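You operate a simulated robot arm through the tools that you are given. There is no shell and no other tool. Be economical: measure what you need, move in short steps, check, and stop when the job is done.

You are at the controls of a simulated two-armed robot. One attempt, no reset.

## Task
On the packing bench, fold the grey cloth in half.

It is judged by the outcome, as a careful person would: the job done as asked, and still so three seconds after it is handed in. It fails if anything else is knocked over, pushed out of place, dropped, spilled or broken. Flat cloth is picked up by pressing the open fingertips on it (5 to 10 N) and closing them slowly along it; thin cloth reads only 2 to 8 mm in the jaws.

## Robot
Two 7-joint arms with two-finger parallel grippers on one trunk, on a base that drives. Base frame: it is fixed to the floor where the robot stands at the start and does not move with it; the origin is under the middle of the robot, x ahead of it, y to its left, z up. Readings come in mm, degrees, newtons and seconds.
The left shoulder is at the start at [70, 163, 1120], the right one opposite. Places, roughly: packing bench [500, 200, 800]. Payload 3.43 kg a hand.
The tool frame of a hand sits at the grasp point between the pads (the TCP): z along the fingers, y along the line on which they close. The tips reach 34 mm beyond it. The gripper opens to 128 mm. The fingers are 24 mm wide and 12 mm thick; the gripper's body (48 by 130 mm) begins 96 mm behind the TCP.
Orientation is that of the tool frame in the base frame, as a unit quaternion [x, y, z, w]. With the fingers straight down and closing along the base's y, the tool's x points along the base's -x, its y along +y and its z along -z.

## Interface
- The arms move only by the tool nudge_tool. It takes "left_commands", "right_commands" or both (then of equal length, played together; a hand with none holds still); each is a list of rows, each an object of numbers (a shift or turn left out is 0, a gripper value left out holds the last): "dx", "dy", "dz": the shift along the tool's x, y, z in mm; "rx", "ry", "rz": the turn, a rotation vector about the tool's x, y, z in degrees; "gripper": the gripper command, from -1 (fully open) to 1 (shut), values between in proportion. In form: [{"dx": .., "dy": .., "dz": .., "rx": .., "ry": .., "rz": .., "gripper": ..}, ...]. A call has 1 to 10 rows; each row shifts and turns the commanded pose from where the row before left it, along the tool's axes as they then stand. Each row takes 0.2 s and may step no farther than 50 mm and 8.6 degrees from the row before; otherwise, or with a gripper value out of range, the whole call is refused. A pose out of reach is approached as far as the arm can. The call stops where the force on the tool passes 40 N (or 10 N more than at its start, if that is more) or the arm is blocked; 0.2 s more then pass. The fingers move at their own pace (about 153 mm/s each) and stop on an object; they squeeze with about 34 N. The grip force told is the motor's: it shows also when the fingers shut on nothing. Time passes only in rows, and 0.2 s behind the last, so rows that do not move let the fingers close. It gives the time, the measured TCP pose, the force on the tool (base axes), the opening and the grip force at its end, in the units of the frame above (readings bear some noise), and new pictures: "show" is both (left out), scene, wrist or none (wrist: the cameras of the hands that moved).
- Cameras (640 x 400 px; columns grow to the right, rows downward): "scene" is now at [117.8, -51.9, 1342.4]; the picture's right is [-0.60, -0.80, 0.00], its down [-0.51, 0.38, -0.77] and it looks along [0.62, -0.46, -0.64] (base axes); focal length 243 px, centre (320, 200). "left" rides on the left gripper at [76, 11, -160] in its tool frame; the picture's right is [-0.15, 0.99, 0.00], its down [-0.88, -0.13, -0.46] and it looks along [-0.45, -0.07, 0.89] (tool axes); focal length 234 px, centre (320, 200). "right" rides on the right gripper at [76, -11, -160] in its tool frame; the picture's right is [0.15, 0.99, 0.00], its down [-0.88, 0.13, -0.46] and it looks along [-0.45, 0.07, 0.89] (tool axes); focal length 234 px, centre (320, 200). There is no depth. A picture from a camera that has moved, and an enlarged one, comes with that camera's place and axes in the base frame and with its lens.
- slide_trunk(by): slides the trunk up (or, below 0, down) by that many mm; the arms and the scene camera ride with it, the base frame stays. It gives what a move gives, with no picture.
- drive_base(legs): drives the robot by 1 to 6 legs, each [ahead, left, turn to the left] in mm, mm and degrees, along the robot's own axes; the way and the turn of a leg run together, so that a leg with both is an arc; at most 1500 mm and 180 degrees a leg. The arms and the cameras ride along, it lands a little off, and it stops where it bumps. It gives what a move gives, and a new picture of the scene camera.
- aim_head(pan, tilt): turns the head with the scene camera to pan (to the left, within 86 degrees either way) and tilt (down, from -29 to 69), counted from straight ahead of the robot. It gives what a move gives, and a new picture of the scene camera.
- enlarge(camera, box): a new picture of the part [left, top, right, bottom] of that camera's present view, enlarged. It takes no simulated time.
- job_done(): hands the job in; it is judged then, once.

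Work in short steps. Places have to be worked out from the pictures, the camera data and where the tool is seen: move nearer, look again, correct. Check each grasp and each placing, and mend what went wrong. You have 120 turns and 260 pictures in all, those below and enlarged ones among them. Open the grippers and draw the arms clear of the work before you hand the job in, unless the task says otherwise; then end with one line.

The tools are called after "Emit:" by a JSON object that holds its "api" and its "payload". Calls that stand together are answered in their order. nudge_tool: Moves the arms, as the interface text tells. Its arguments: {"type":"object","properties":{"left_commands":{"type":"array"},"right_commands":{"type":"array"},"show":{"type":"string","enum":["both","scene","wrist","none"]}},"required":[]} The other tools are called the same way: slide_trunk (by) slides the trunk up or down; drive_base (legs) drives the base; aim_head (pan, tilt) turns the head that bears the scene camera; enlarge (camera, box) takes an enlarged picture of a part of a camera's view; job_done () hands the job in.

At the start:

```text
clock: 0.0
left_eef_pos: [715.8, 95.5, 1010.1]
left_tcp_rot: [0.001, 1.0, 0.0, 0.0]
left_force: [1.2, 0.4, -0.1]
left_width: 128.1
left_finger_force: 0.1
right_eef_pos: [430.4, -294.6, 989.5]
right_tcp_rot: [0.001, 1.0, 0.0, 0.0]
right_force: [-0.2, 0.3, 0.0]
right_width: 127.9
right_finger_force: 0.0
trunk travel left (down, up): [-600.0, 340.0]
robot x, y, heading: [4.4, -0.6, -0.0]
head pan, tilt: [-36.6, 39.8]
```

scene: 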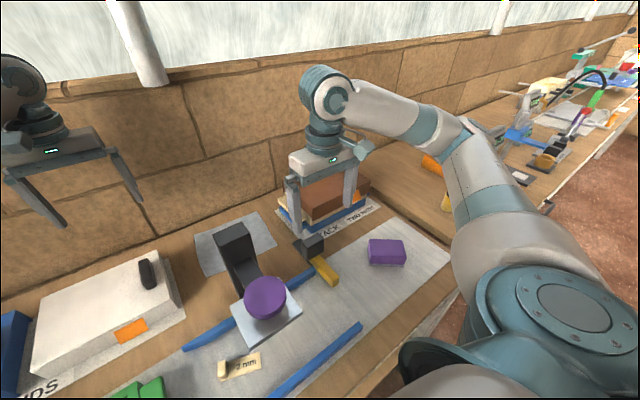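
right: 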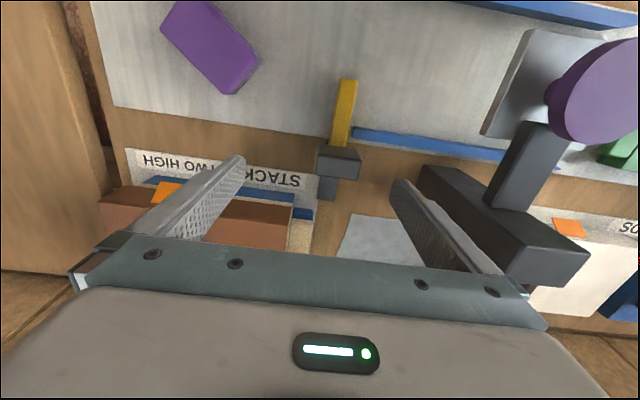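
left: 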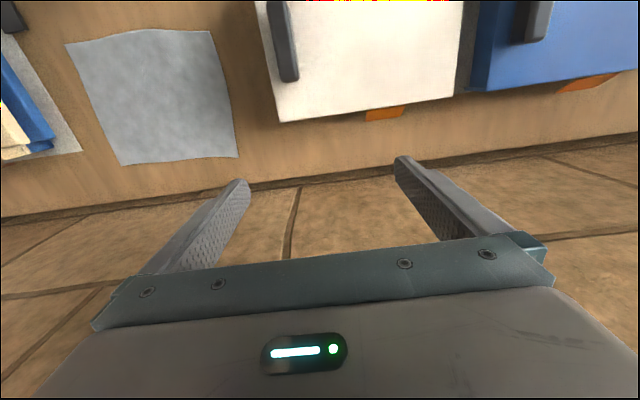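

The grey cloth seems to lie at about x 540–740, y −280…−45, behind a black stand with a purple disc. I'll aim the head at it to learn the obstacles.

Emit:
{"api": "aim_head", "payload": {"pan": -12, "tilt": 45}}

Emit:
{"api": "enlarge", "payload": {"camera": "scene", "box": [200, 80, 520, 380]}}

```text
clock: 0.9
left_eef_pos: [715.7, 94.6, 1010.0]
left_tcp_rot: [0.001, 1.0, 0.0, 0.0]
left_force: [-0.4, 0.2, 0.1]
left_width: 128.1
left_finger_force: 0.0
right_eef_pos: [431.3, -293.9, 989.6]
right_tcp_rot: [0.0, 1.0, 0.0, 0.0]
right_force: [-0.3, 0.2, -0.4]
right_width: 128.1
right_finger_force: 0.1
trunk travel left (down, up): [-600.0, 340.0]
robot x, y, heading: [-1.3, -0.1, -0.1]
head pan, tilt: [-12.0, 45.0]
camera scene: at [129.0, -18.1, 1334.9], right [-0.21, -0.98, 0.0], down [-0.69, 0.15, -0.71], along [0.69, -0.15, -0.71], focal length 243 px, centre (320, 200)
```

scene: 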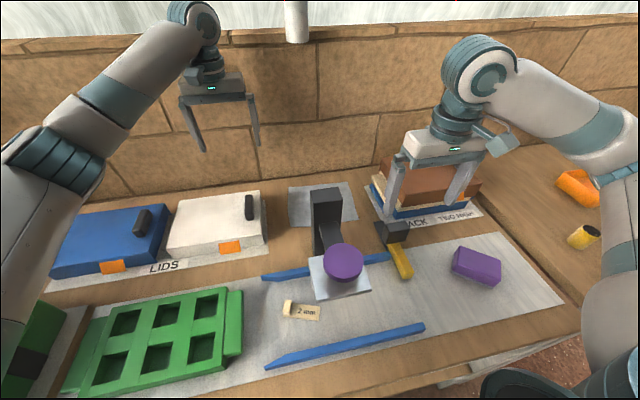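

```text
1.33 times, centred on (360, 230) of scene
camera zoom: at [129.0, -18.1, 1334.9], right [-0.21, -0.98, 0.0], down [-0.69, 0.15, -0.71], along [0.69, -0.15, -0.71], focal length 324 px, centre (267, 160)
```

zoom: 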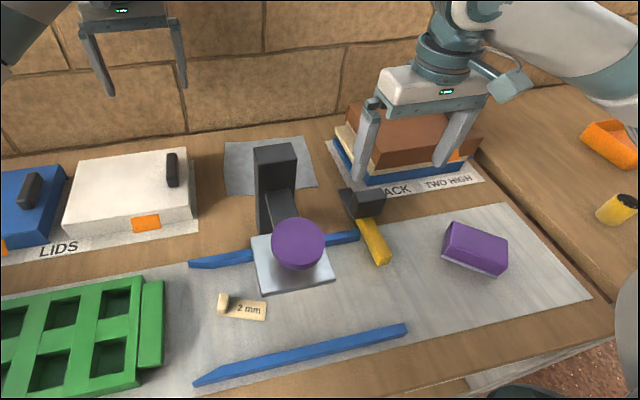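

Triangulating the two views puts the surface at z≈800. The cloth corners are near (547,−221), (563,−27), (735,−39) and (714,−240), and the black post ends at about x 533. I plan to lift both far corners and lay them on the near edge, so I bring both hands high above the far edge with the fingers partly closed.

Emit:
{"api": "nudge_tool", "payload": {"left_commands": [{"dz": -10, "gripper": 0.4}, {"dy": -20}, {"dy": -40}, {"dy": -40}, {"dy": -40}, {"dy": -13}, {"dx": 8}, {}, {}, {}], "right_commands": [{"dz": -40, "gripper": 0.4}, {"dz": -20, "dx": -30}, {"dx": -45}, {"dx": -45}, {"dx": -45}, {"dx": -45}, {"dx": -45}, {"dx": -20, "dy": 26}, {"dy": 45}, {}]}}

```text
clock: 3.1
left_eef_pos: [708.1, -57.8, 1019.3]
left_tcp_rot: [0.001, 1.0, 0.0, -0.001]
left_force: [-0.7, -0.6, -0.7]
left_width: 38.2
left_finger_force: 0.0
right_eef_pos: [705.3, -225.9, 1049.7]
right_tcp_rot: [0.0, 1.0, 0.001, 0.001]
right_force: [-0.6, 0.5, -0.3]
right_width: 38.3
right_finger_force: 0.0
trunk travel left (down, up): [-600.0, 340.0]
robot x, y, heading: [-1.5, 1.0, -0.1]
head pan, tilt: [-12.0, 45.0]
camera scene: at [128.9, -19.3, 1334.8], right [-0.21, -0.98, 0.0], down [-0.69, 0.15, -0.71], along [0.69, -0.15, -0.71], focal length 243 px, centre (320, 200)
camera right: at [630.4, -236.5, 1210.6], right [-0.15, 0.99, 0.0], down [0.88, 0.13, 0.46], along [0.45, 0.07, -0.89], focal length 234 px, centre (320, 200)
camera left: at [631.6, -47.3, 1178.9], right [0.15, 0.99, 0.0], down [0.88, -0.13, 0.46], along [0.45, -0.07, -0.89], focal length 234 px, centre (320, 200)
```

scene: 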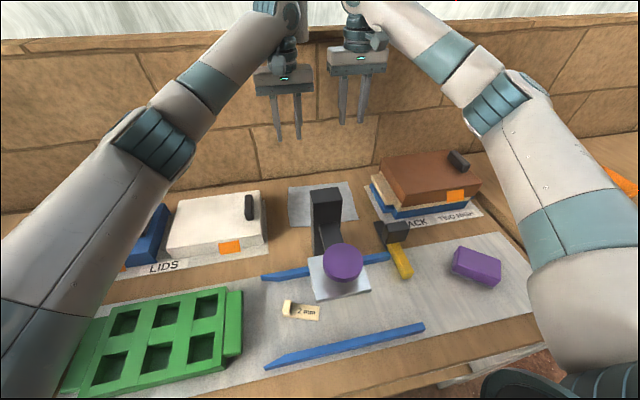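
right: 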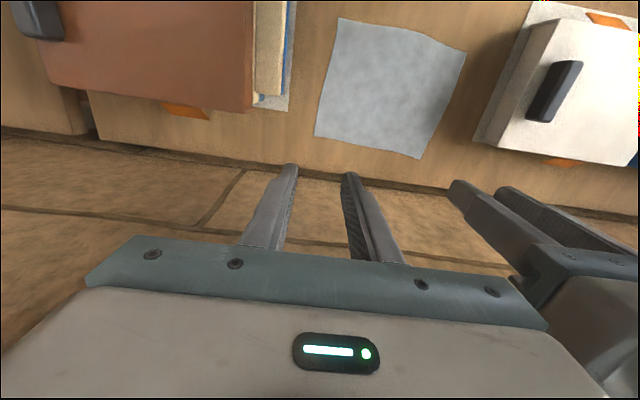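
left: 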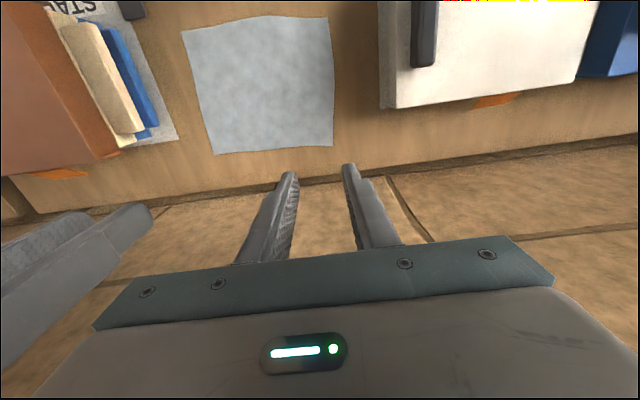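

Both wrist views agree: the far corners are near (728,−42) and (714,−235), surface z≈800. I centre the hands just inside those corners with about 28 mm opening and descend to tips about 20 mm above the cloth.

Emit:
{"api": "nudge_tool", "payload": {"left_commands": [{"dy": -5, "gripper": 0.56}, {"dz": 40}, {"dz": 40}, {"dz": 40}, {"dz": 35}, {"dz": 8}, {}], "right_commands": [{"dx": 5, "dy": 13, "gripper": 0.56}, {"dz": 45}, {"dz": 45}, {"dz": 45}, {"dz": 45}, {"dz": 14}, {}]}}

```text
clock: 4.7
left_eef_pos: [707.8, -62.7, 854.8]
left_tcp_rot: [0.0, 1.0, 0.0, -0.001]
left_force: [0.2, 0.4, 0.9]
left_width: 28.1
left_finger_force: 0.0
right_eef_pos: [700.7, -209.3, 854.3]
right_tcp_rot: [0.001, 1.0, -0.001, 0.0]
right_force: [-0.1, 0.4, 0.2]
right_width: 28.3
right_finger_force: 0.0
trunk travel left (down, up): [-600.0, 340.0]
robot x, y, heading: [0.8, 0.1, -0.1]
head pan, tilt: [-12.0, 45.0]
camera scene: at [129.3, -18.1, 1334.8], right [-0.21, -0.98, 0.0], down [-0.69, 0.15, -0.71], along [0.69, -0.15, -0.71], focal length 243 px, centre (320, 200)
camera right: at [625.6, -221.4, 1014.9], right [-0.15, 0.99, 0.0], down [0.88, 0.13, 0.46], along [0.45, 0.07, -0.89], focal length 234 px, centre (320, 200)
camera left: at [630.9, -52.6, 1015.4], right [0.15, 0.99, 0.0], down [0.88, -0.13, 0.46], along [0.45, -0.07, -0.89], focal length 234 px, centre (320, 200)
```

scene: 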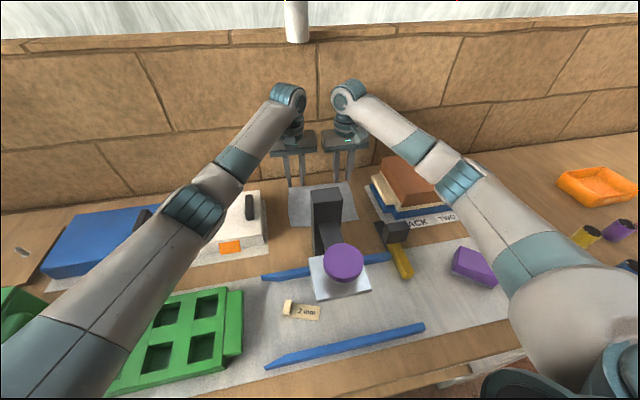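
right: 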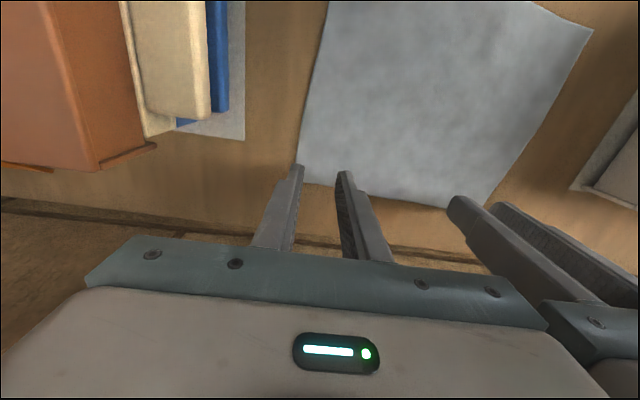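
left: 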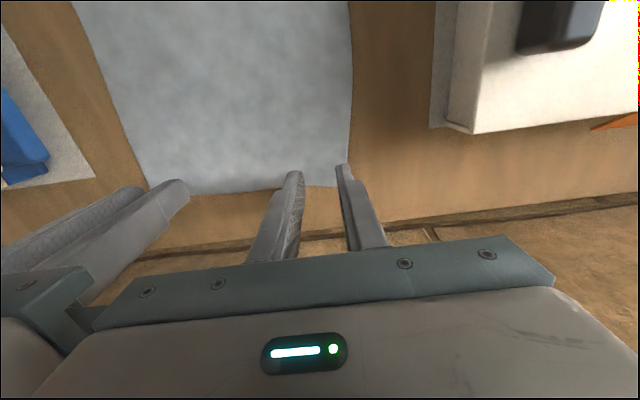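

Both grippers are over the corners, just inside the edges. I descend gently towards contact.

Emit:
{"api": "nudge_tool", "payload": {"left_commands": [{"dz": 8}, {"dz": 6}, {"dz": 3}, {}], "right_commands": [{"dz": 8, "dx": 3}, {"dz": 6}, {"dz": 3}, {}], "show": "none"}}

```text
clock: 5.7
left_eef_pos: [708.9, -63.1, 838.8]
left_tcp_rot: [0.0, 1.0, 0.0, 0.0]
left_force: [-0.6, 0.4, 0.7]
left_width: 28.3
left_finger_force: 0.0
right_eef_pos: [696.0, -209.5, 839.0]
right_tcp_rot: [0.001, 1.0, 0.0, 0.0]
right_force: [0.1, -0.3, 0.0]
right_width: 28.1
right_finger_force: 0.1
trunk travel left (down, up): [-600.0, 340.0]
robot x, y, heading: [-1.3, -4.8, -0.2]
head pan, tilt: [-12.0, 45.0]
```

No contact yet at z 839; I continue in 2 mm steps.

Emit:
{"api": "nudge_tool", "payload": {"left_commands": [{"dz": 2}, {"dz": 1}, {"dz": 1}, {}], "right_commands": [{"dz": 2}, {"dz": 1}, {"dz": 1}, {}], "show": "wrist"}}

```text
clock: 6.7
left_eef_pos: [707.5, -64.1, 836.4]
left_tcp_rot: [0.001, 1.0, 0.0, 0.0]
left_force: [-0.1, 0.0, -0.2]
left_width: 28.2
left_finger_force: 0.0
right_eef_pos: [696.0, -210.3, 835.0]
right_tcp_rot: [0.0, 1.0, 0.001, 0.001]
right_force: [0.7, -1.9, 5.5]
right_width: 28.5
right_finger_force: 0.3
trunk travel left (down, up): [-600.0, 340.0]
robot x, y, heading: [0.6, 0.6, -0.2]
head pan, tilt: [-12.0, 45.0]
camera right: at [621.3, -220.9, 996.0], right [-0.15, 0.99, 0.0], down [0.88, 0.13, 0.46], along [0.45, 0.07, -0.89], focal length 234 px, centre (320, 200)
camera left: at [630.1, -52.6, 995.3], right [0.15, 0.99, 0.0], down [0.88, -0.13, 0.46], along [0.45, -0.07, -0.89], focal length 234 px, centre (320, 200)
```

right: 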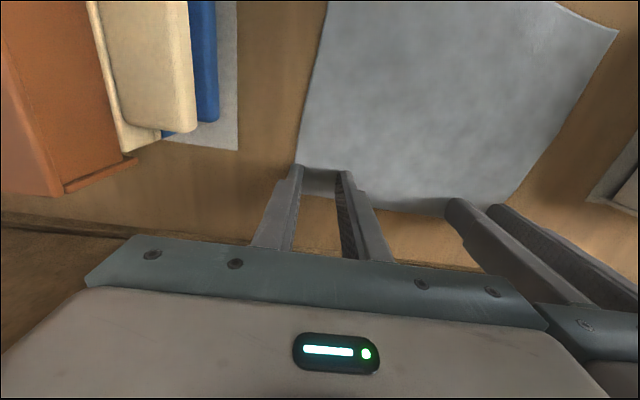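
left: 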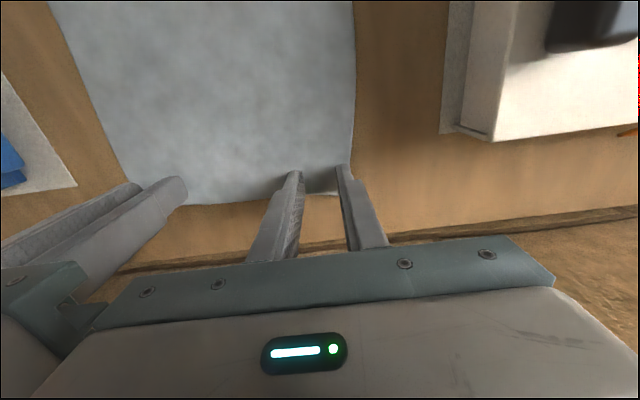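

The right tips press with 5.5 N and the left are just short of contact. I lower the left by 2 mm and the right by 0.5 mm.

Emit:
{"api": "nudge_tool", "payload": {"left_commands": [{"dz": 1}, {"dz": 1}, {}], "right_commands": [{"dz": 0.5}, {}, {}], "show": "none"}}

```text
clock: 7.5
left_eef_pos: [706.4, -62.1, 834.0]
left_tcp_rot: [0.0, 1.0, 0.0, 0.002]
left_force: [1.4, -2.4, 10.5]
left_width: 28.1
left_finger_force: 0.2
right_eef_pos: [697.4, -208.9, 835.3]
right_tcp_rot: [0.0, 1.0, 0.0, 0.001]
right_force: [0.5, -1.1, 6.2]
right_width: 28.4
right_finger_force: 0.1
trunk travel left (down, up): [-600.0, 340.0]
robot x, y, heading: [2.0, -0.3, -0.2]
head pan, tilt: [-12.0, 45.0]
```

Contact is about 10 N left and 6 N right. I ease the left up a touch and close both slowly.

Emit:
{"api": "nudge_tool", "payload": {"left_commands": [{"dz": -0.4, "gripper": 0.62}, {"gripper": 0.68}, {"gripper": 0.74}, {"gripper": 0.8}, {"gripper": 0.86}, {"gripper": 0.92}, {"gripper": 0.96}, {"gripper": 1}, {}, {}], "right_commands": [{"dz": 0.3, "gripper": 0.62}, {"gripper": 0.68}, {"gripper": 0.74}, {"gripper": 0.8}, {"gripper": 0.86}, {"gripper": 0.92}, {"gripper": 0.96}, {"gripper": 1}, {}, {}]}}

```text
clock: 9.7
left_eef_pos: [707.0, -61.9, 836.0]
left_tcp_rot: [0.0, 1.0, 0.0, 0.001]
left_force: [0.5, 0.4, 8.7]
left_width: 1.9
left_finger_force: 34.1
right_eef_pos: [696.6, -209.6, 835.3]
right_tcp_rot: [0.0, 1.0, 0.0, 0.001]
right_force: [0.2, -1.6, 10.4]
right_width: 0.2
right_finger_force: 32.7
trunk travel left (down, up): [-600.0, 340.0]
robot x, y, heading: [-2.0, 1.0, -0.0]
head pan, tilt: [-12.0, 45.0]
camera scene: at [126.7, -17.6, 1335.2], right [-0.21, -0.98, 0.0], down [-0.69, 0.15, -0.71], along [0.69, -0.15, -0.71], focal length 243 px, centre (320, 200)
camera right: at [620.7, -220.5, 995.9], right [-0.15, 0.99, 0.0], down [0.88, 0.13, 0.46], along [0.45, 0.07, -0.89], focal length 234 px, centre (320, 200)
camera left: at [629.0, -51.6, 994.6], right [0.15, 0.99, 0.0], down [0.88, -0.13, 0.46], along [0.45, -0.07, -0.89], focal length 234 px, centre (320, 200)
```

scene: 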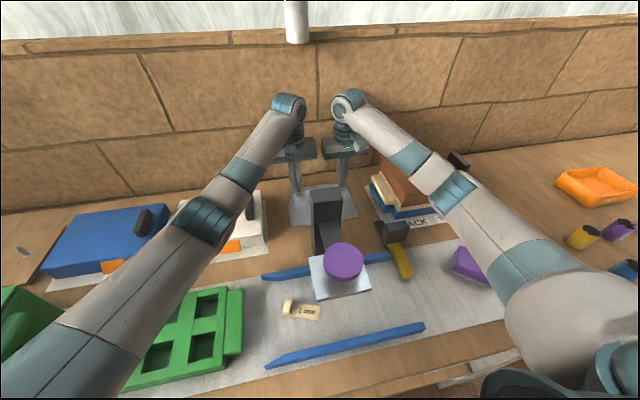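
right: 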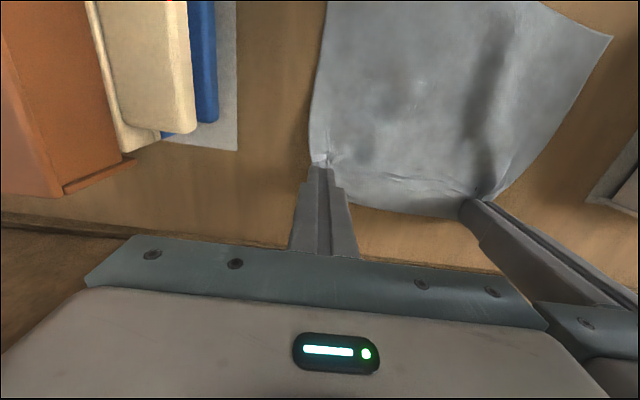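
left: 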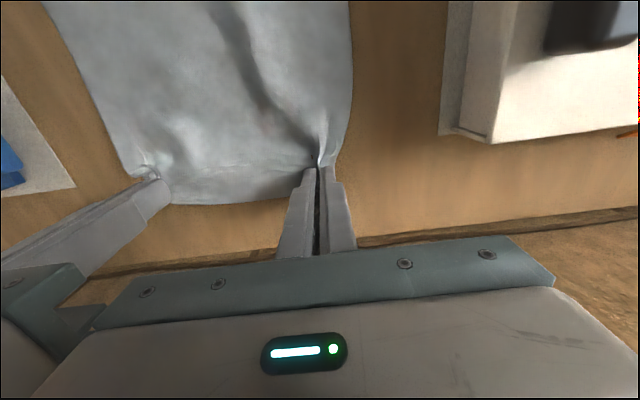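

The left reads 1.9 mm with a ruck, but the right reads 0.2 mm and may be empty. I lift both 15 mm to test.

Emit:
{"api": "nudge_tool", "payload": {"left_commands": [{"dz": -5}, {"dz": -5}, {"dz": -5}, {}], "right_commands": [{"dz": -5}, {"dz": -5}, {"dz": -5}, {}], "show": "wrist"}}

```text
clock: 10.7
left_eef_pos: [706.4, -62.2, 850.5]
left_tcp_rot: [-0.001, 1.0, 0.0, -0.001]
left_force: [-0.6, -0.2, -0.4]
left_width: 1.7
left_finger_force: 33.8
right_eef_pos: [697.9, -209.6, 848.5]
right_tcp_rot: [0.0, 1.0, 0.0, 0.001]
right_force: [0.3, 0.0, -0.5]
right_width: 0.0
right_finger_force: 32.7
trunk travel left (down, up): [-600.0, 340.0]
robot x, y, heading: [-0.3, 3.5, -0.1]
head pan, tilt: [-12.0, 45.0]
camera right: at [621.8, -220.5, 1009.2], right [-0.15, 0.99, 0.0], down [0.88, 0.13, 0.46], along [0.45, 0.07, -0.89], focal length 234 px, centre (320, 200)
camera left: at [629.6, -51.8, 1008.9], right [0.15, 0.99, 0.0], down [0.88, -0.13, 0.46], along [0.45, -0.07, -0.89], focal length 234 px, centre (320, 200)
```

right: 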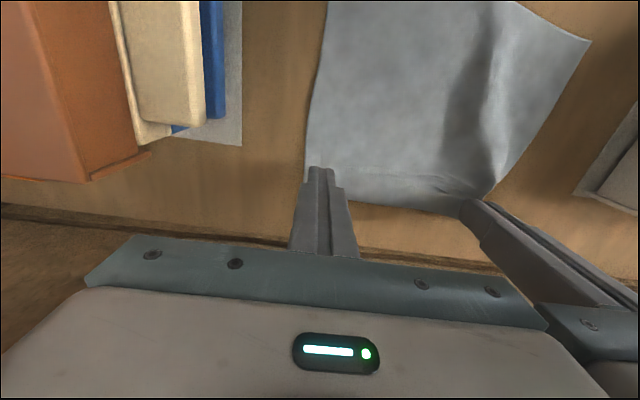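
left: 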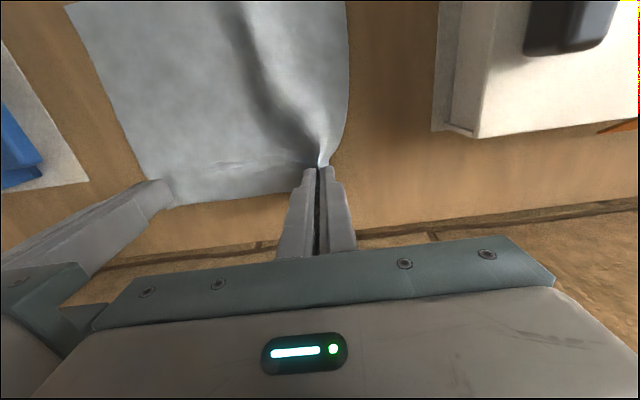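

The right hand came up empty; the corner is now near (714,−225). I yaw the right hand 40° to clear the left gripper's body, so it closes along the corner's diagonal. I reopen it raised and shifted inwards.

Emit:
{"api": "nudge_tool", "payload": {"right_commands": [{"dz": -12}, {"dx": 3, "dy": 0}, {"rz": -8}, {"rz": -8}, {"rz": -8}, {"rz": -8}, {"rz": -8}, {"gripper": 0.54}, {}, {}], "show": "both"}}

```text
clock: 12.9
left_eef_pos: [707.1, -62.3, 849.2]
left_tcp_rot: [0.0, 1.0, -0.001, 0.0]
left_force: [0.1, 0.1, 0.0]
left_width: 2.1
left_finger_force: 34.2
right_eef_pos: [694.3, -209.4, 861.9]
right_tcp_rot: [-0.341, 0.94, 0.0, -0.001]
right_force: [0.3, 0.3, -0.7]
right_width: 29.3
right_finger_force: 0.1
trunk travel left (down, up): [-600.0, 340.0]
robot x, y, heading: [-0.3, 2.2, 0.2]
head pan, tilt: [-12.0, 45.0]
camera scene: at [129.1, -18.0, 1334.9], right [-0.21, -0.98, 0.0], down [-0.69, 0.15, -0.71], along [0.69, -0.15, -0.71], focal length 243 px, centre (320, 200)
camera right: at [644.1, -267.0, 1021.3], right [-0.75, 0.66, 0.0], down [0.59, 0.67, 0.46], along [0.3, 0.34, -0.89], focal length 234 px, centre (320, 200)
```

scene: 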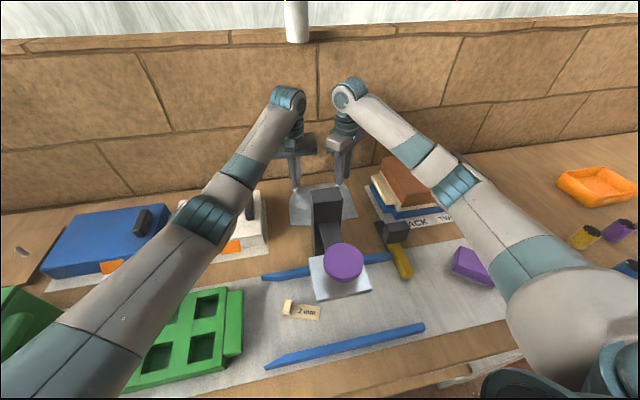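
right: 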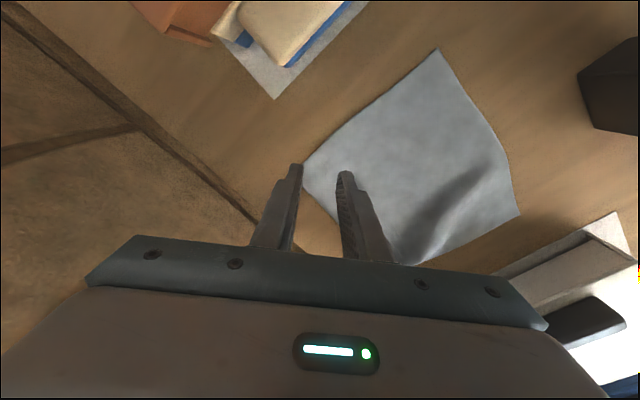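

The corner is at about (705,−223). I shift 12.5 mm inward along the closing line, then descend to near contact.

Emit:
{"api": "nudge_tool", "payload": {"right_commands": [{"dy": 12.5}, {"dz": 12}, {"dz": 10}, {"dz": 3}, {"dz": 1}, {}], "show": "wrist"}}

```text
clock: 14.3
left_eef_pos: [706.8, -62.3, 851.0]
left_tcp_rot: [0.0, 1.0, 0.001, 0.0]
left_force: [0.1, 0.2, -0.1]
left_width: 1.7
left_finger_force: 34.2
right_eef_pos: [685.8, -200.2, 836.4]
right_tcp_rot: [-0.342, 0.94, 0.0, 0.0]
right_force: [-0.9, -1.5, 4.1]
right_width: 29.4
right_finger_force: 0.0
trunk travel left (down, up): [-600.0, 340.0]
robot x, y, heading: [0.4, -0.2, 0.0]
head pan, tilt: [-12.0, 45.0]
camera right: at [635.4, -257.4, 996.1], right [-0.75, 0.66, 0.0], down [0.59, 0.67, 0.46], along [0.3, 0.34, -0.89], focal length 234 px, centre (320, 200)
```

right: 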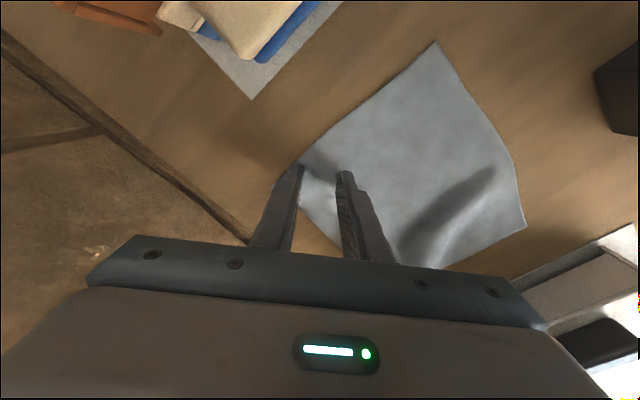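

The outer finger sits on the corner with 4 N. I press slightly more and close slowly.

Emit:
{"api": "nudge_tool", "payload": {"right_commands": [{"dz": 1}, {"gripper": 0.6}, {"gripper": 0.66}, {"gripper": 0.72}, {"gripper": 0.78}, {"gripper": 0.84}, {"gripper": 0.9}, {"gripper": 0.95}, {"gripper": 1}, {}], "show": "wrist"}}

```text
clock: 16.5
left_eef_pos: [705.4, -62.3, 850.1]
left_tcp_rot: [0.0, 1.0, 0.0, 0.001]
left_force: [0.1, -2.1, 0.5]
left_width: 1.9
left_finger_force: 34.2
right_eef_pos: [686.4, -199.2, 835.6]
right_tcp_rot: [-0.342, 0.94, 0.0, 0.002]
right_force: [2.4, -0.2, 18.0]
right_width: 1.8
right_finger_force: 34.2
trunk travel left (down, up): [-600.0, 340.0]
robot x, y, heading: [1.4, -1.4, -0.2]
head pan, tilt: [-12.0, 45.0]
camera right: at [634.8, -257.1, 995.8], right [-0.75, 0.66, 0.0], down [0.59, 0.67, 0.46], along [0.3, 0.34, -0.89], focal length 234 px, centre (320, 200)
```

right: 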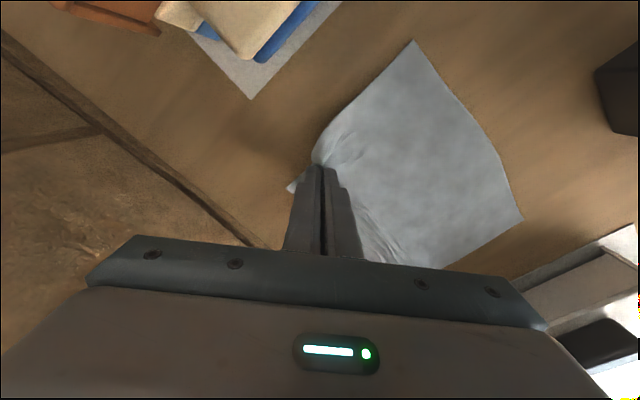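

Both corners are held at about 1.8 mm each. I lift and begin the arc: up about 65 mm and 45 mm toward the robot, then look.

Emit:
{"api": "nudge_tool", "payload": {"left_commands": [{}, {"dz": -12}, {"dz": -12, "dx": 5}, {"dz": -12, "dx": 10}, {"dz": -10, "dx": 14}, {"dz": -6, "dx": 16}, {}], "right_commands": [{"dz": -14}, {"dz": -12}, {"dz": -12, "dx": 4, "dy": -3}, {"dz": -12, "dx": 8, "dy": -6}, {"dz": -10, "dx": 11, "dy": -9}, {"dz": -6, "dx": 12, "dy": -10}, {}]}}

```text
clock: 18.0
left_eef_pos: [662.1, -70.0, 902.3]
left_tcp_rot: [0.005, 1.0, -0.007, 0.002]
left_force: [2.5, -19.1, -0.2]
left_width: 1.9
left_finger_force: 34.0
right_eef_pos: [678.1, -235.8, 900.1]
right_tcp_rot: [-0.347, 0.938, 0.005, 0.004]
right_force: [-2.0, 19.4, 0.5]
right_width: 1.3
right_finger_force: 33.7
trunk travel left (down, up): [-600.0, 340.0]
robot x, y, heading: [-1.0, 1.7, 0.2]
head pan, tilt: [-12.0, 45.0]
stopped in row 7 (left hand): the force on the tool passed its limit (the readings are from after the stop); the commanded pose is now the measured one
camera scene: at [128.9, -18.2, 1334.9], right [-0.21, -0.98, 0.0], down [-0.69, 0.15, -0.71], along [0.69, -0.15, -0.71], focal length 243 px, centre (320, 200)
camera right: at [627.2, -295.6, 1060.0], right [-0.75, 0.66, 0.01], down [0.58, 0.67, 0.47], along [0.3, 0.35, -0.89], focal length 234 px, centre (320, 200)
camera left: at [584.4, -56.5, 1061.8], right [0.16, 0.99, -0.01], down [0.88, -0.13, 0.46], along [0.45, -0.08, -0.89], focal length 234 px, centre (320, 200)
```

scene: 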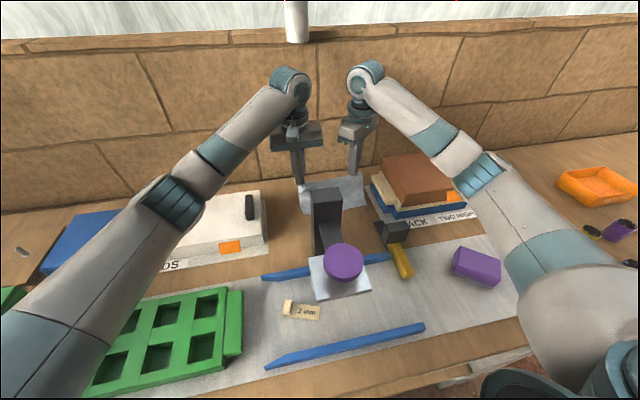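
right: 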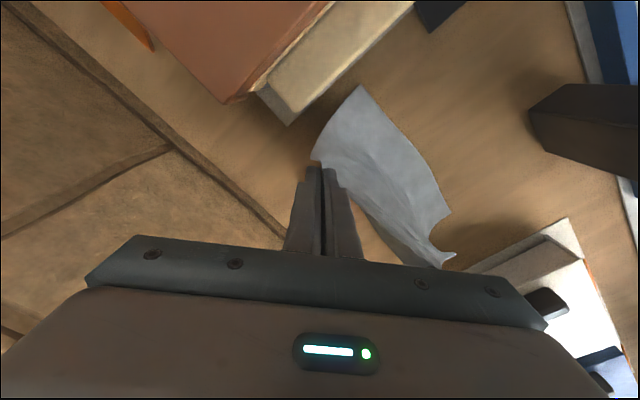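
left: 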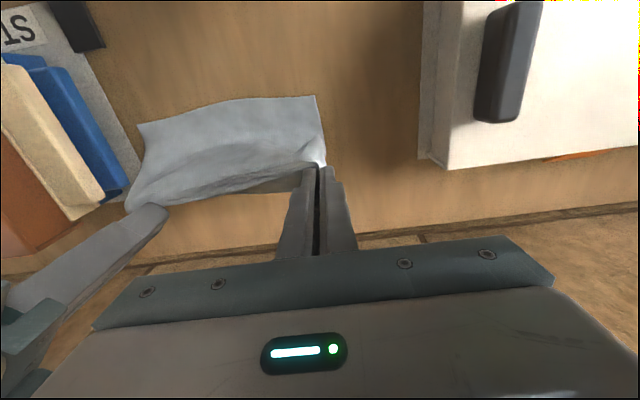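

I erred on the right hand's sideways sign: it spread outward and stretched the cloth, though both grips still hold. I bring the right hand back to about (641,−199) and the left back to y −62.

Emit:
{"api": "nudge_tool", "payload": {"left_commands": [{}, {}, {}, {"dy": 7}, {}], "right_commands": [{"dy": 17, "dx": 1}, {"dy": 17, "dx": 2}, {"dy": 17, "dx": 2}, {}, {}]}}

```text
clock: 19.2
left_eef_pos: [662.8, -60.2, 903.1]
left_tcp_rot: [0.002, 1.0, -0.004, 0.002]
left_force: [0.1, -0.6, 0.3]
left_width: 1.8
left_finger_force: 33.9
right_eef_pos: [641.6, -204.1, 899.7]
right_tcp_rot: [-0.345, 0.939, 0.002, 0.001]
right_force: [0.4, 0.1, 1.1]
right_width: 1.3
right_finger_force: 33.8
trunk travel left (down, up): [-600.0, 340.0]
robot x, y, heading: [-2.2, 2.7, -0.1]
head pan, tilt: [-12.0, 45.0]
camera scene: at [129.0, -18.3, 1334.9], right [-0.21, -0.98, 0.0], down [-0.69, 0.15, -0.71], along [0.69, -0.15, -0.71], focal length 243 px, centre (320, 200)
camera right: at [590.5, -262.6, 1060.2], right [-0.75, 0.66, 0.0], down [0.59, 0.67, 0.46], along [0.3, 0.35, -0.89], focal length 234 px, centre (320, 200)
camera left: at [585.4, -47.3, 1061.2], right [0.15, 0.99, -0.01], down [0.88, -0.13, 0.46], along [0.45, -0.08, -0.89], focal length 234 px, centre (320, 200)
```

scene: 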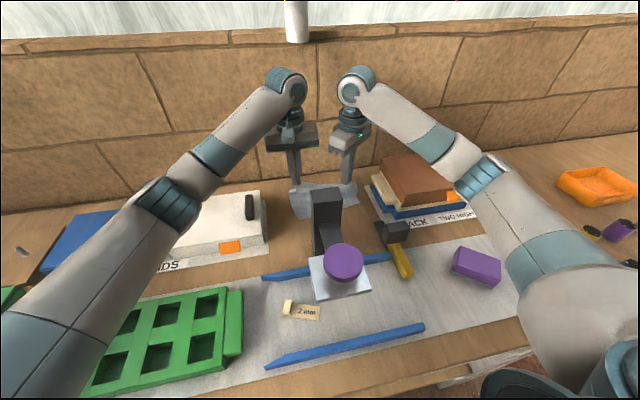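
right: 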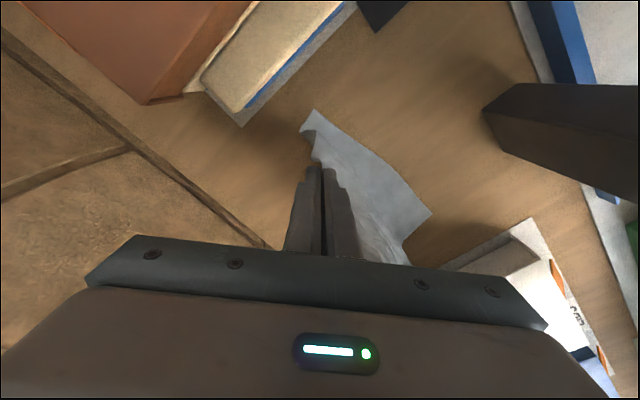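
left: 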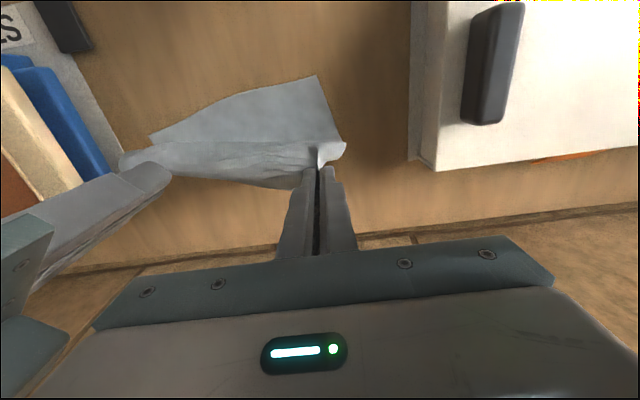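

The cloth's near edge now runs about (582,−50) to (609,−243), so I aim the left grip at (605,−66) and the right at (624,−208). I finish the arc down to about 8 mm above the surface.

Emit:
{"api": "nudge_tool", "payload": {"left_commands": [{"dx": 14, "dy": -1, "dz": 2}, {"dx": 14, "dy": -1, "dz": 6}, {"dx": 12, "dy": -1, "dz": 12}, {"dx": 8, "dy": -1, "dz": 14}, {"dx": 6, "dy": -1, "dz": 14}, {"dx": 4, "dy": -1, "dz": 10}, {}], "right_commands": [{"dx": 2.7, "dy": 1.4, "dz": 2}, {"dx": 2.7, "dy": 1.4, "dz": 6}, {"dx": 2.7, "dy": 1.4, "dz": 12}, {"dx": 2.7, "dy": 1.4, "dz": 14}, {"dx": 2.7, "dy": 1.4, "dz": 14}, {"dx": 2.7, "dy": 1.4, "dz": 8}, {}]}}

```text
clock: 20.8
left_eef_pos: [603.5, -66.6, 845.1]
left_tcp_rot: [0.002, 1.0, -0.004, 0.002]
left_force: [0.6, -0.6, 0.5]
left_width: 1.9
left_finger_force: 34.1
right_eef_pos: [623.4, -206.9, 844.1]
right_tcp_rot: [-0.344, 0.939, 0.003, 0.002]
right_force: [-0.4, -0.5, 0.9]
right_width: 1.3
right_finger_force: 34.8
trunk travel left (down, up): [-600.0, 340.0]
robot x, y, heading: [-0.3, -1.4, 0.2]
head pan, tilt: [-12.0, 45.0]
camera scene: at [128.9, -17.9, 1334.9], right [-0.21, -0.98, 0.0], down [-0.69, 0.15, -0.71], along [0.69, -0.15, -0.71], focal length 243 px, centre (320, 200)
camera right: at [573.1, -265.4, 1004.3], right [-0.75, 0.66, 0.0], down [0.59, 0.67, 0.46], along [0.3, 0.35, -0.89], focal length 234 px, centre (320, 200)
camera left: at [526.6, -53.4, 1003.2], right [0.15, 0.99, -0.01], down [0.88, -0.13, 0.46], along [0.45, -0.08, -0.89], focal length 234 px, centre (320, 200)
```

scene: 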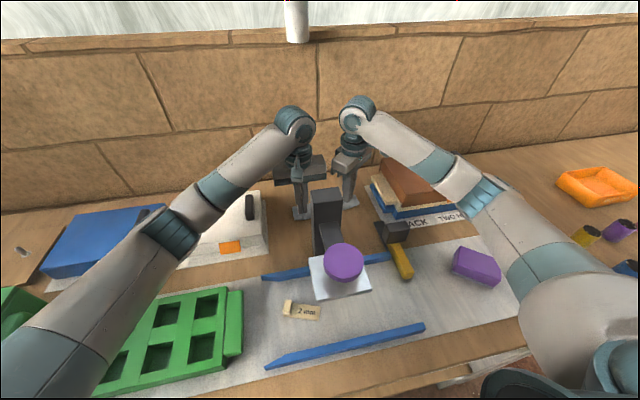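
right: 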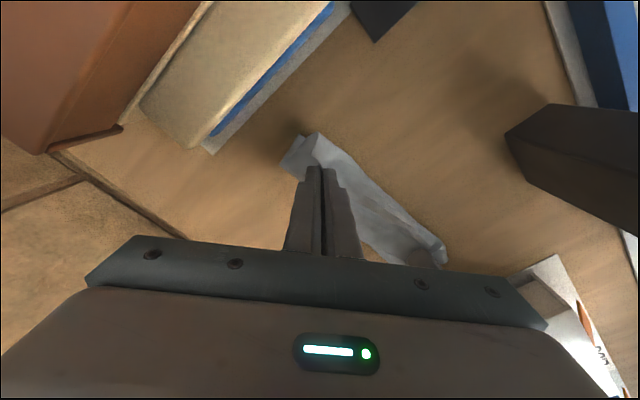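
left: 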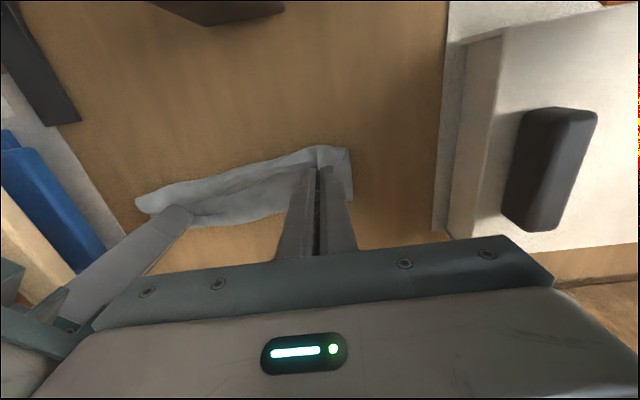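

The flap is over the near edge with both grips intact. I lower a little more and open the fingers moderately to release.

Emit:
{"api": "nudge_tool", "payload": {"left_commands": [{"dz": 4}, {"dz": 2}, {"gripper": 0.9}, {"gripper": 0.8}, {"gripper": 0.7}, {"gripper": 0.65}, {}, {"dz": -10}, {"dz": -20}, {"dz": -30}], "right_commands": [{"dz": 4}, {"dz": 2}, {"gripper": 0.9}, {"gripper": 0.8}, {"gripper": 0.7}, {"gripper": 0.65}, {}, {"dz": -10}, {"dz": -20}, {"dz": -30}]}}

```text
clock: 23.0
left_eef_pos: [602.4, -65.9, 899.4]
left_tcp_rot: [0.003, 1.0, -0.005, 0.002]
left_force: [-0.3, 0.5, -0.1]
left_width: 22.2
left_finger_force: 0.1
right_eef_pos: [621.7, -206.9, 898.5]
right_tcp_rot: [-0.345, 0.939, 0.002, 0.002]
right_force: [0.2, 0.4, -0.6]
right_width: 22.6
right_finger_force: 0.1
trunk travel left (down, up): [-600.0, 340.0]
robot x, y, heading: [-3.9, 0.1, 0.3]
head pan, tilt: [-12.0, 45.0]
camera scene: at [127.8, -17.7, 1334.9], right [-0.21, -0.98, 0.0], down [-0.69, 0.15, -0.71], along [0.69, -0.15, -0.71], focal length 243 px, centre (320, 200)
camera right: at [570.9, -265.7, 1059.1], right [-0.75, 0.66, 0.0], down [0.59, 0.67, 0.46], along [0.3, 0.35, -0.89], focal length 234 px, centre (320, 200)
camera left: at [525.1, -52.9, 1058.3], right [0.15, 0.99, -0.01], down [0.88, -0.13, 0.46], along [0.45, -0.08, -0.89], focal length 234 px, centre (320, 200)
```

scene: 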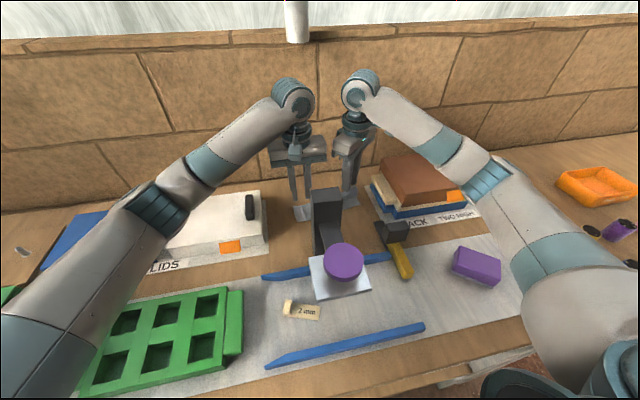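
right: 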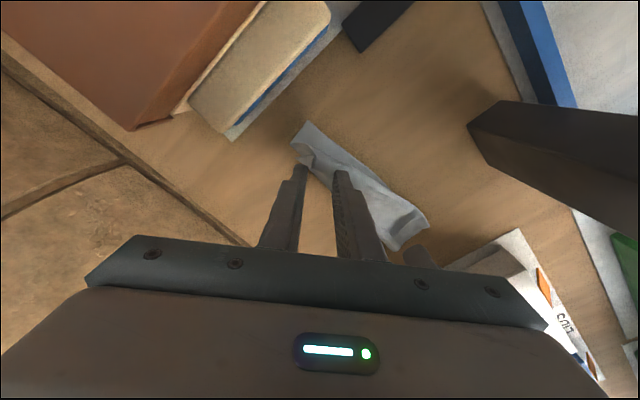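
left: 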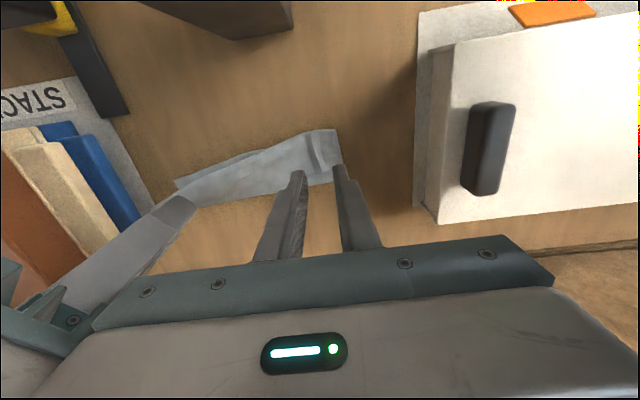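

Released. I raise both hands and move them apart to view the cloth.

Emit:
{"api": "nudge_tool", "payload": {"left_commands": [{"dz": -45}, {"dz": -45}, {"dz": -30}, {"dx": -20, "dy": 20}, {}], "right_commands": [{"dz": -45}, {"dz": -45}, {"dz": -45}, {"dx": 30, "dy": -35}, {"dx": 30, "dy": -35}]}}

Emit:
{"api": "enlarge", "payload": {"camera": "left", "box": [140, 60, 400, 220]}}

```text
clock: 24.2
left_eef_pos: [622.6, -43.3, 1018.7]
left_tcp_rot: [0.003, 1.0, -0.004, 0.002]
left_force: [-0.4, -0.3, -0.3]
left_width: 22.4
left_finger_force: 0.2
right_eef_pos: [623.5, -302.8, 1033.8]
right_tcp_rot: [-0.345, 0.939, 0.004, 0.002]
right_force: [-0.1, 0.4, -0.5]
right_width: 22.4
right_finger_force: 0.0
trunk travel left (down, up): [-600.0, 340.0]
robot x, y, heading: [-2.7, -0.5, 0.1]
head pan, tilt: [-12.0, 45.0]
camera scene: at [128.0, -19.7, 1335.0], right [-0.21, -0.98, 0.0], down [-0.69, 0.15, -0.71], along [0.69, -0.15, -0.71], focal length 243 px, centre (320, 200)
camera right: at [572.4, -362.1, 1192.9], right [-0.75, 0.66, 0.0], down [0.59, 0.67, 0.46], along [0.3, 0.35, -0.89], focal length 234 px, centre (320, 200)
camera left: at [546.3, -32.2, 1177.4], right [0.15, 0.99, -0.01], down [0.88, -0.13, 0.46], along [0.45, -0.08, -0.89], focal length 234 px, centre (320, 200)
```

scene: 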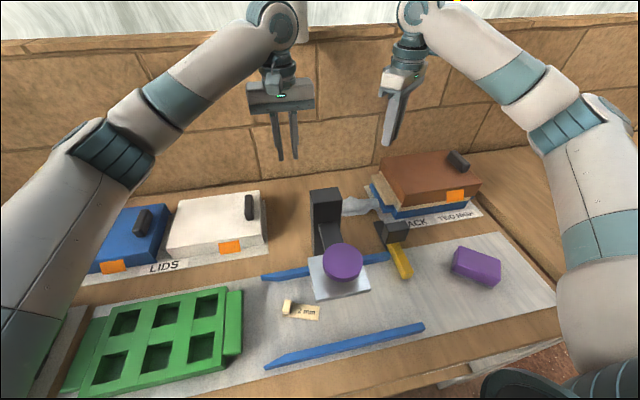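
right: 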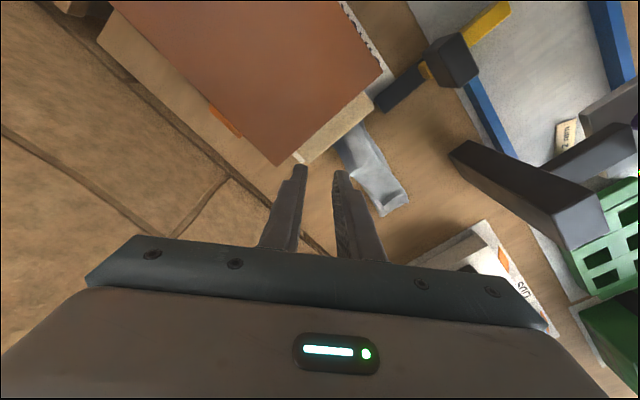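
left: 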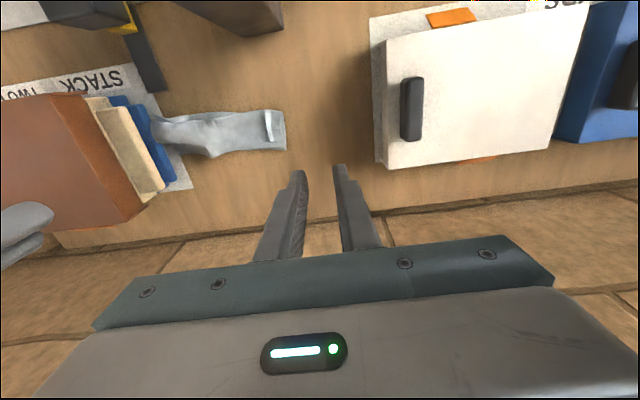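

```text
2.46 times, centred on (270, 140) of left
camera zoom: at [546.3, -32.2, 1177.4], right [0.15, 0.99, -0.01], down [0.88, -0.13, 0.46], along [0.45, -0.08, -0.89], focal length 576 px, centre (443, 348)
```

zoom: 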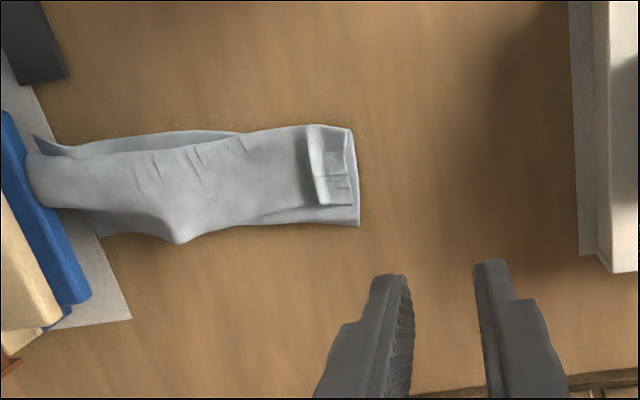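

The cloth got dragged about 45 mm toward the stack, probably clinging to the right finger as it left. I zoom in to see its state beside the stack.

Emit:
{"api": "enlarge", "payload": {"camera": "scene", "box": [290, 140, 490, 260]}}

Emit:
{"api": "enlarge", "payload": {"camera": "right", "box": [260, 70, 460, 230]}}

Emit:
{"api": "enlarge", "payload": {"camera": "left", "box": [60, 70, 300, 220]}}

```text
3.20 times, centred on (390, 200) of scene
camera zoom: at [128.0, -19.7, 1335.0], right [-0.21, -0.98, 0.0], down [-0.69, 0.15, -0.71], along [0.69, -0.15, -0.71], focal length 777 px, centre (96, 200)
```

zoom: 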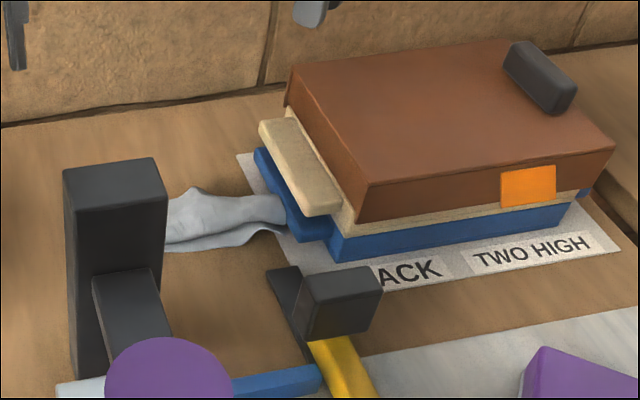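

```text
2.50 times, centred on (360, 150) of right
camera zoom: at [572.4, -362.1, 1192.9], right [-0.75, 0.66, 0.0], down [0.59, 0.67, 0.46], along [0.3, 0.35, -0.89], focal length 585 px, centre (220, 325)
```

zoom: 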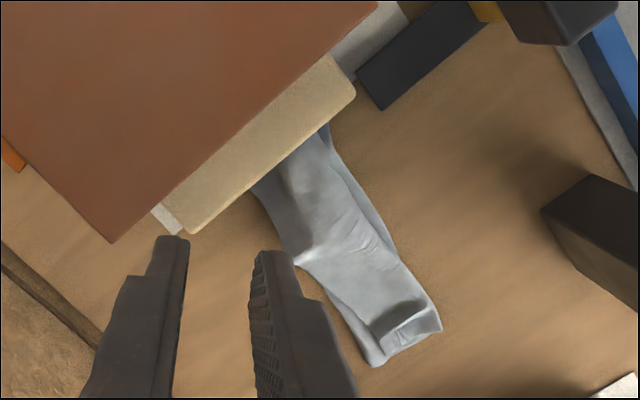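

```text
2.67 times, centred on (180, 145) of left
camera zoom: at [546.3, -32.2, 1177.4], right [0.15, 0.99, -0.01], down [0.88, -0.13, 0.46], along [0.45, -0.08, -0.89], focal length 624 px, centre (693, 347)
```

zoom: 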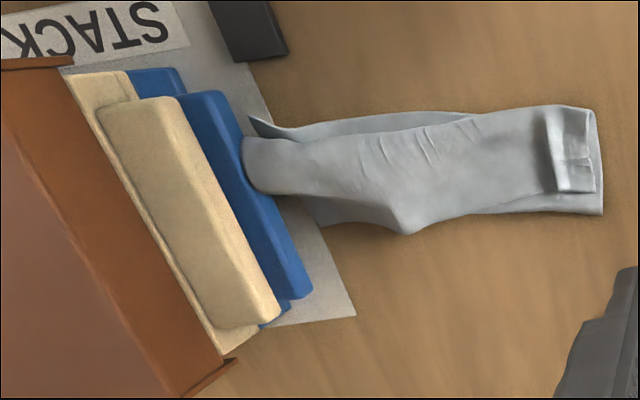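

The stack looks unmoved, but the cloth touches the blue lid and is crumpled. I re-estimate the post at x 447–480, y −132…−72, top z≈1006. I'll grip the cloth's left end near (598,−119) with the left hand to pull it clear, approaching first and moving the right hand up out of the way.

Emit:
{"api": "nudge_tool", "payload": {"left_commands": [{"gripper": 0.36, "dy": -38}, {"dx": 24, "dy": -38}, {"dz": 45}, {"dz": 45}, {"dz": 45}, {"dz": 17}, {}], "right_commands": [{"dz": -20}, {}, {}, {}, {}, {}, {}]}}

```text
clock: 25.8
left_eef_pos: [598.8, -120.3, 866.2]
left_tcp_rot: [0.003, 1.0, -0.005, 0.001]
left_force: [0.2, -0.3, -0.4]
left_width: 41.1
left_finger_force: 0.0
right_eef_pos: [622.5, -300.9, 1051.9]
right_tcp_rot: [-0.345, 0.939, 0.004, 0.001]
right_force: [-0.6, 0.8, 0.4]
right_width: 22.8
right_finger_force: 0.0
trunk travel left (down, up): [-600.0, 340.0]
robot x, y, heading: [5.8, -0.4, 0.1]
head pan, tilt: [-12.0, 45.0]
camera scene: at [128.9, -18.1, 1334.9], right [-0.21, -0.98, 0.0], down [-0.69, 0.15, -0.71], along [0.69, -0.15, -0.71], focal length 243 px, centre (320, 200)
camera right: at [572.3, -360.0, 1212.0], right [-0.75, 0.66, 0.0], down [0.59, 0.67, 0.46], along [0.3, 0.35, -0.89], focal length 234 px, centre (320, 200)
camera left: at [522.1, -108.6, 1025.0], right [0.15, 0.99, -0.01], down [0.88, -0.13, 0.46], along [0.45, -0.08, -0.89], focal length 234 px, centre (320, 200)
```

scene: 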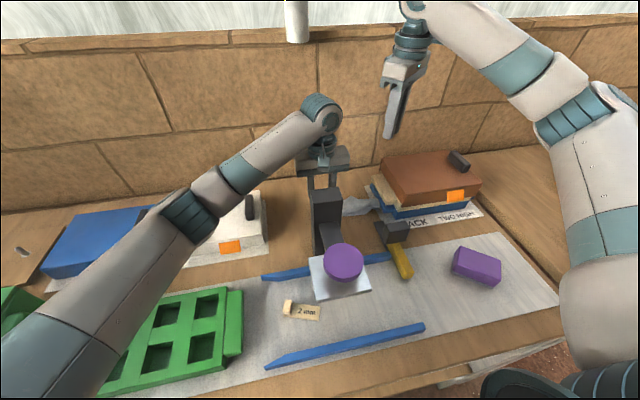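
right: 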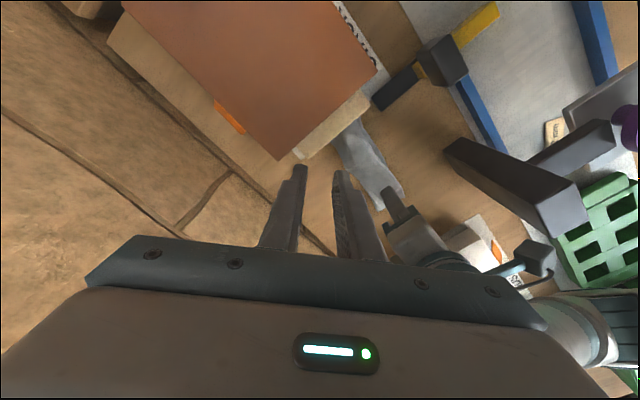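
left: 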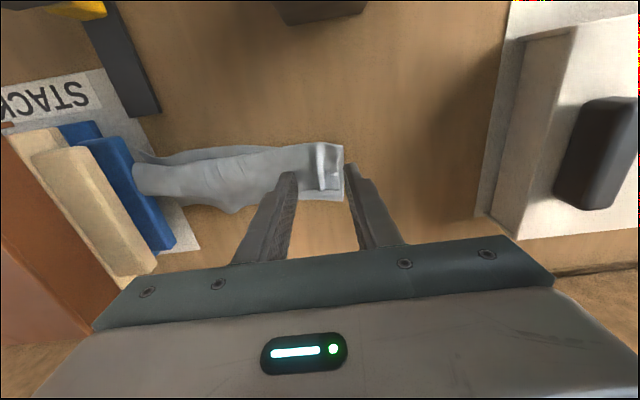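

The gripper straddles the cloth's left end. I shift slightly (x 606, y −117) and descend to light contact.

Emit:
{"api": "nudge_tool", "payload": {"left_commands": [{"dx": -8, "dy": 3}, {"dz": 15}, {"dz": 10}, {"dz": 4}, {"dz": 2}, {}], "show": "wrist"}}

```text
clock: 27.2
left_eef_pos: [608.7, -119.4, 836.8]
left_tcp_rot: [0.002, 1.0, -0.005, 0.003]
left_force: [0.1, -0.6, 8.3]
left_width: 40.6
left_finger_force: 0.0
right_eef_pos: [621.9, -301.5, 1052.1]
right_tcp_rot: [-0.344, 0.939, 0.002, 0.002]
right_force: [1.4, -0.4, -0.6]
right_width: 22.5
right_finger_force: 0.1
trunk travel left (down, up): [-600.0, 340.0]
robot x, y, heading: [1.0, -0.6, -0.1]
head pan, tilt: [-12.0, 45.0]
camera left: at [530.3, -106.3, 995.1], right [0.15, 0.99, -0.01], down [0.88, -0.13, 0.46], along [0.45, -0.08, -0.89], focal length 234 px, centre (320, 200)
```

left: 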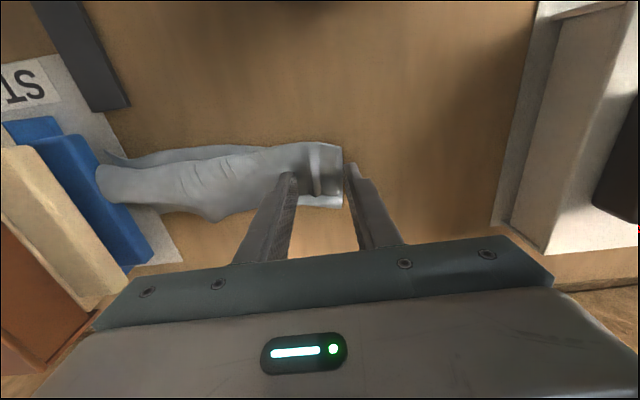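

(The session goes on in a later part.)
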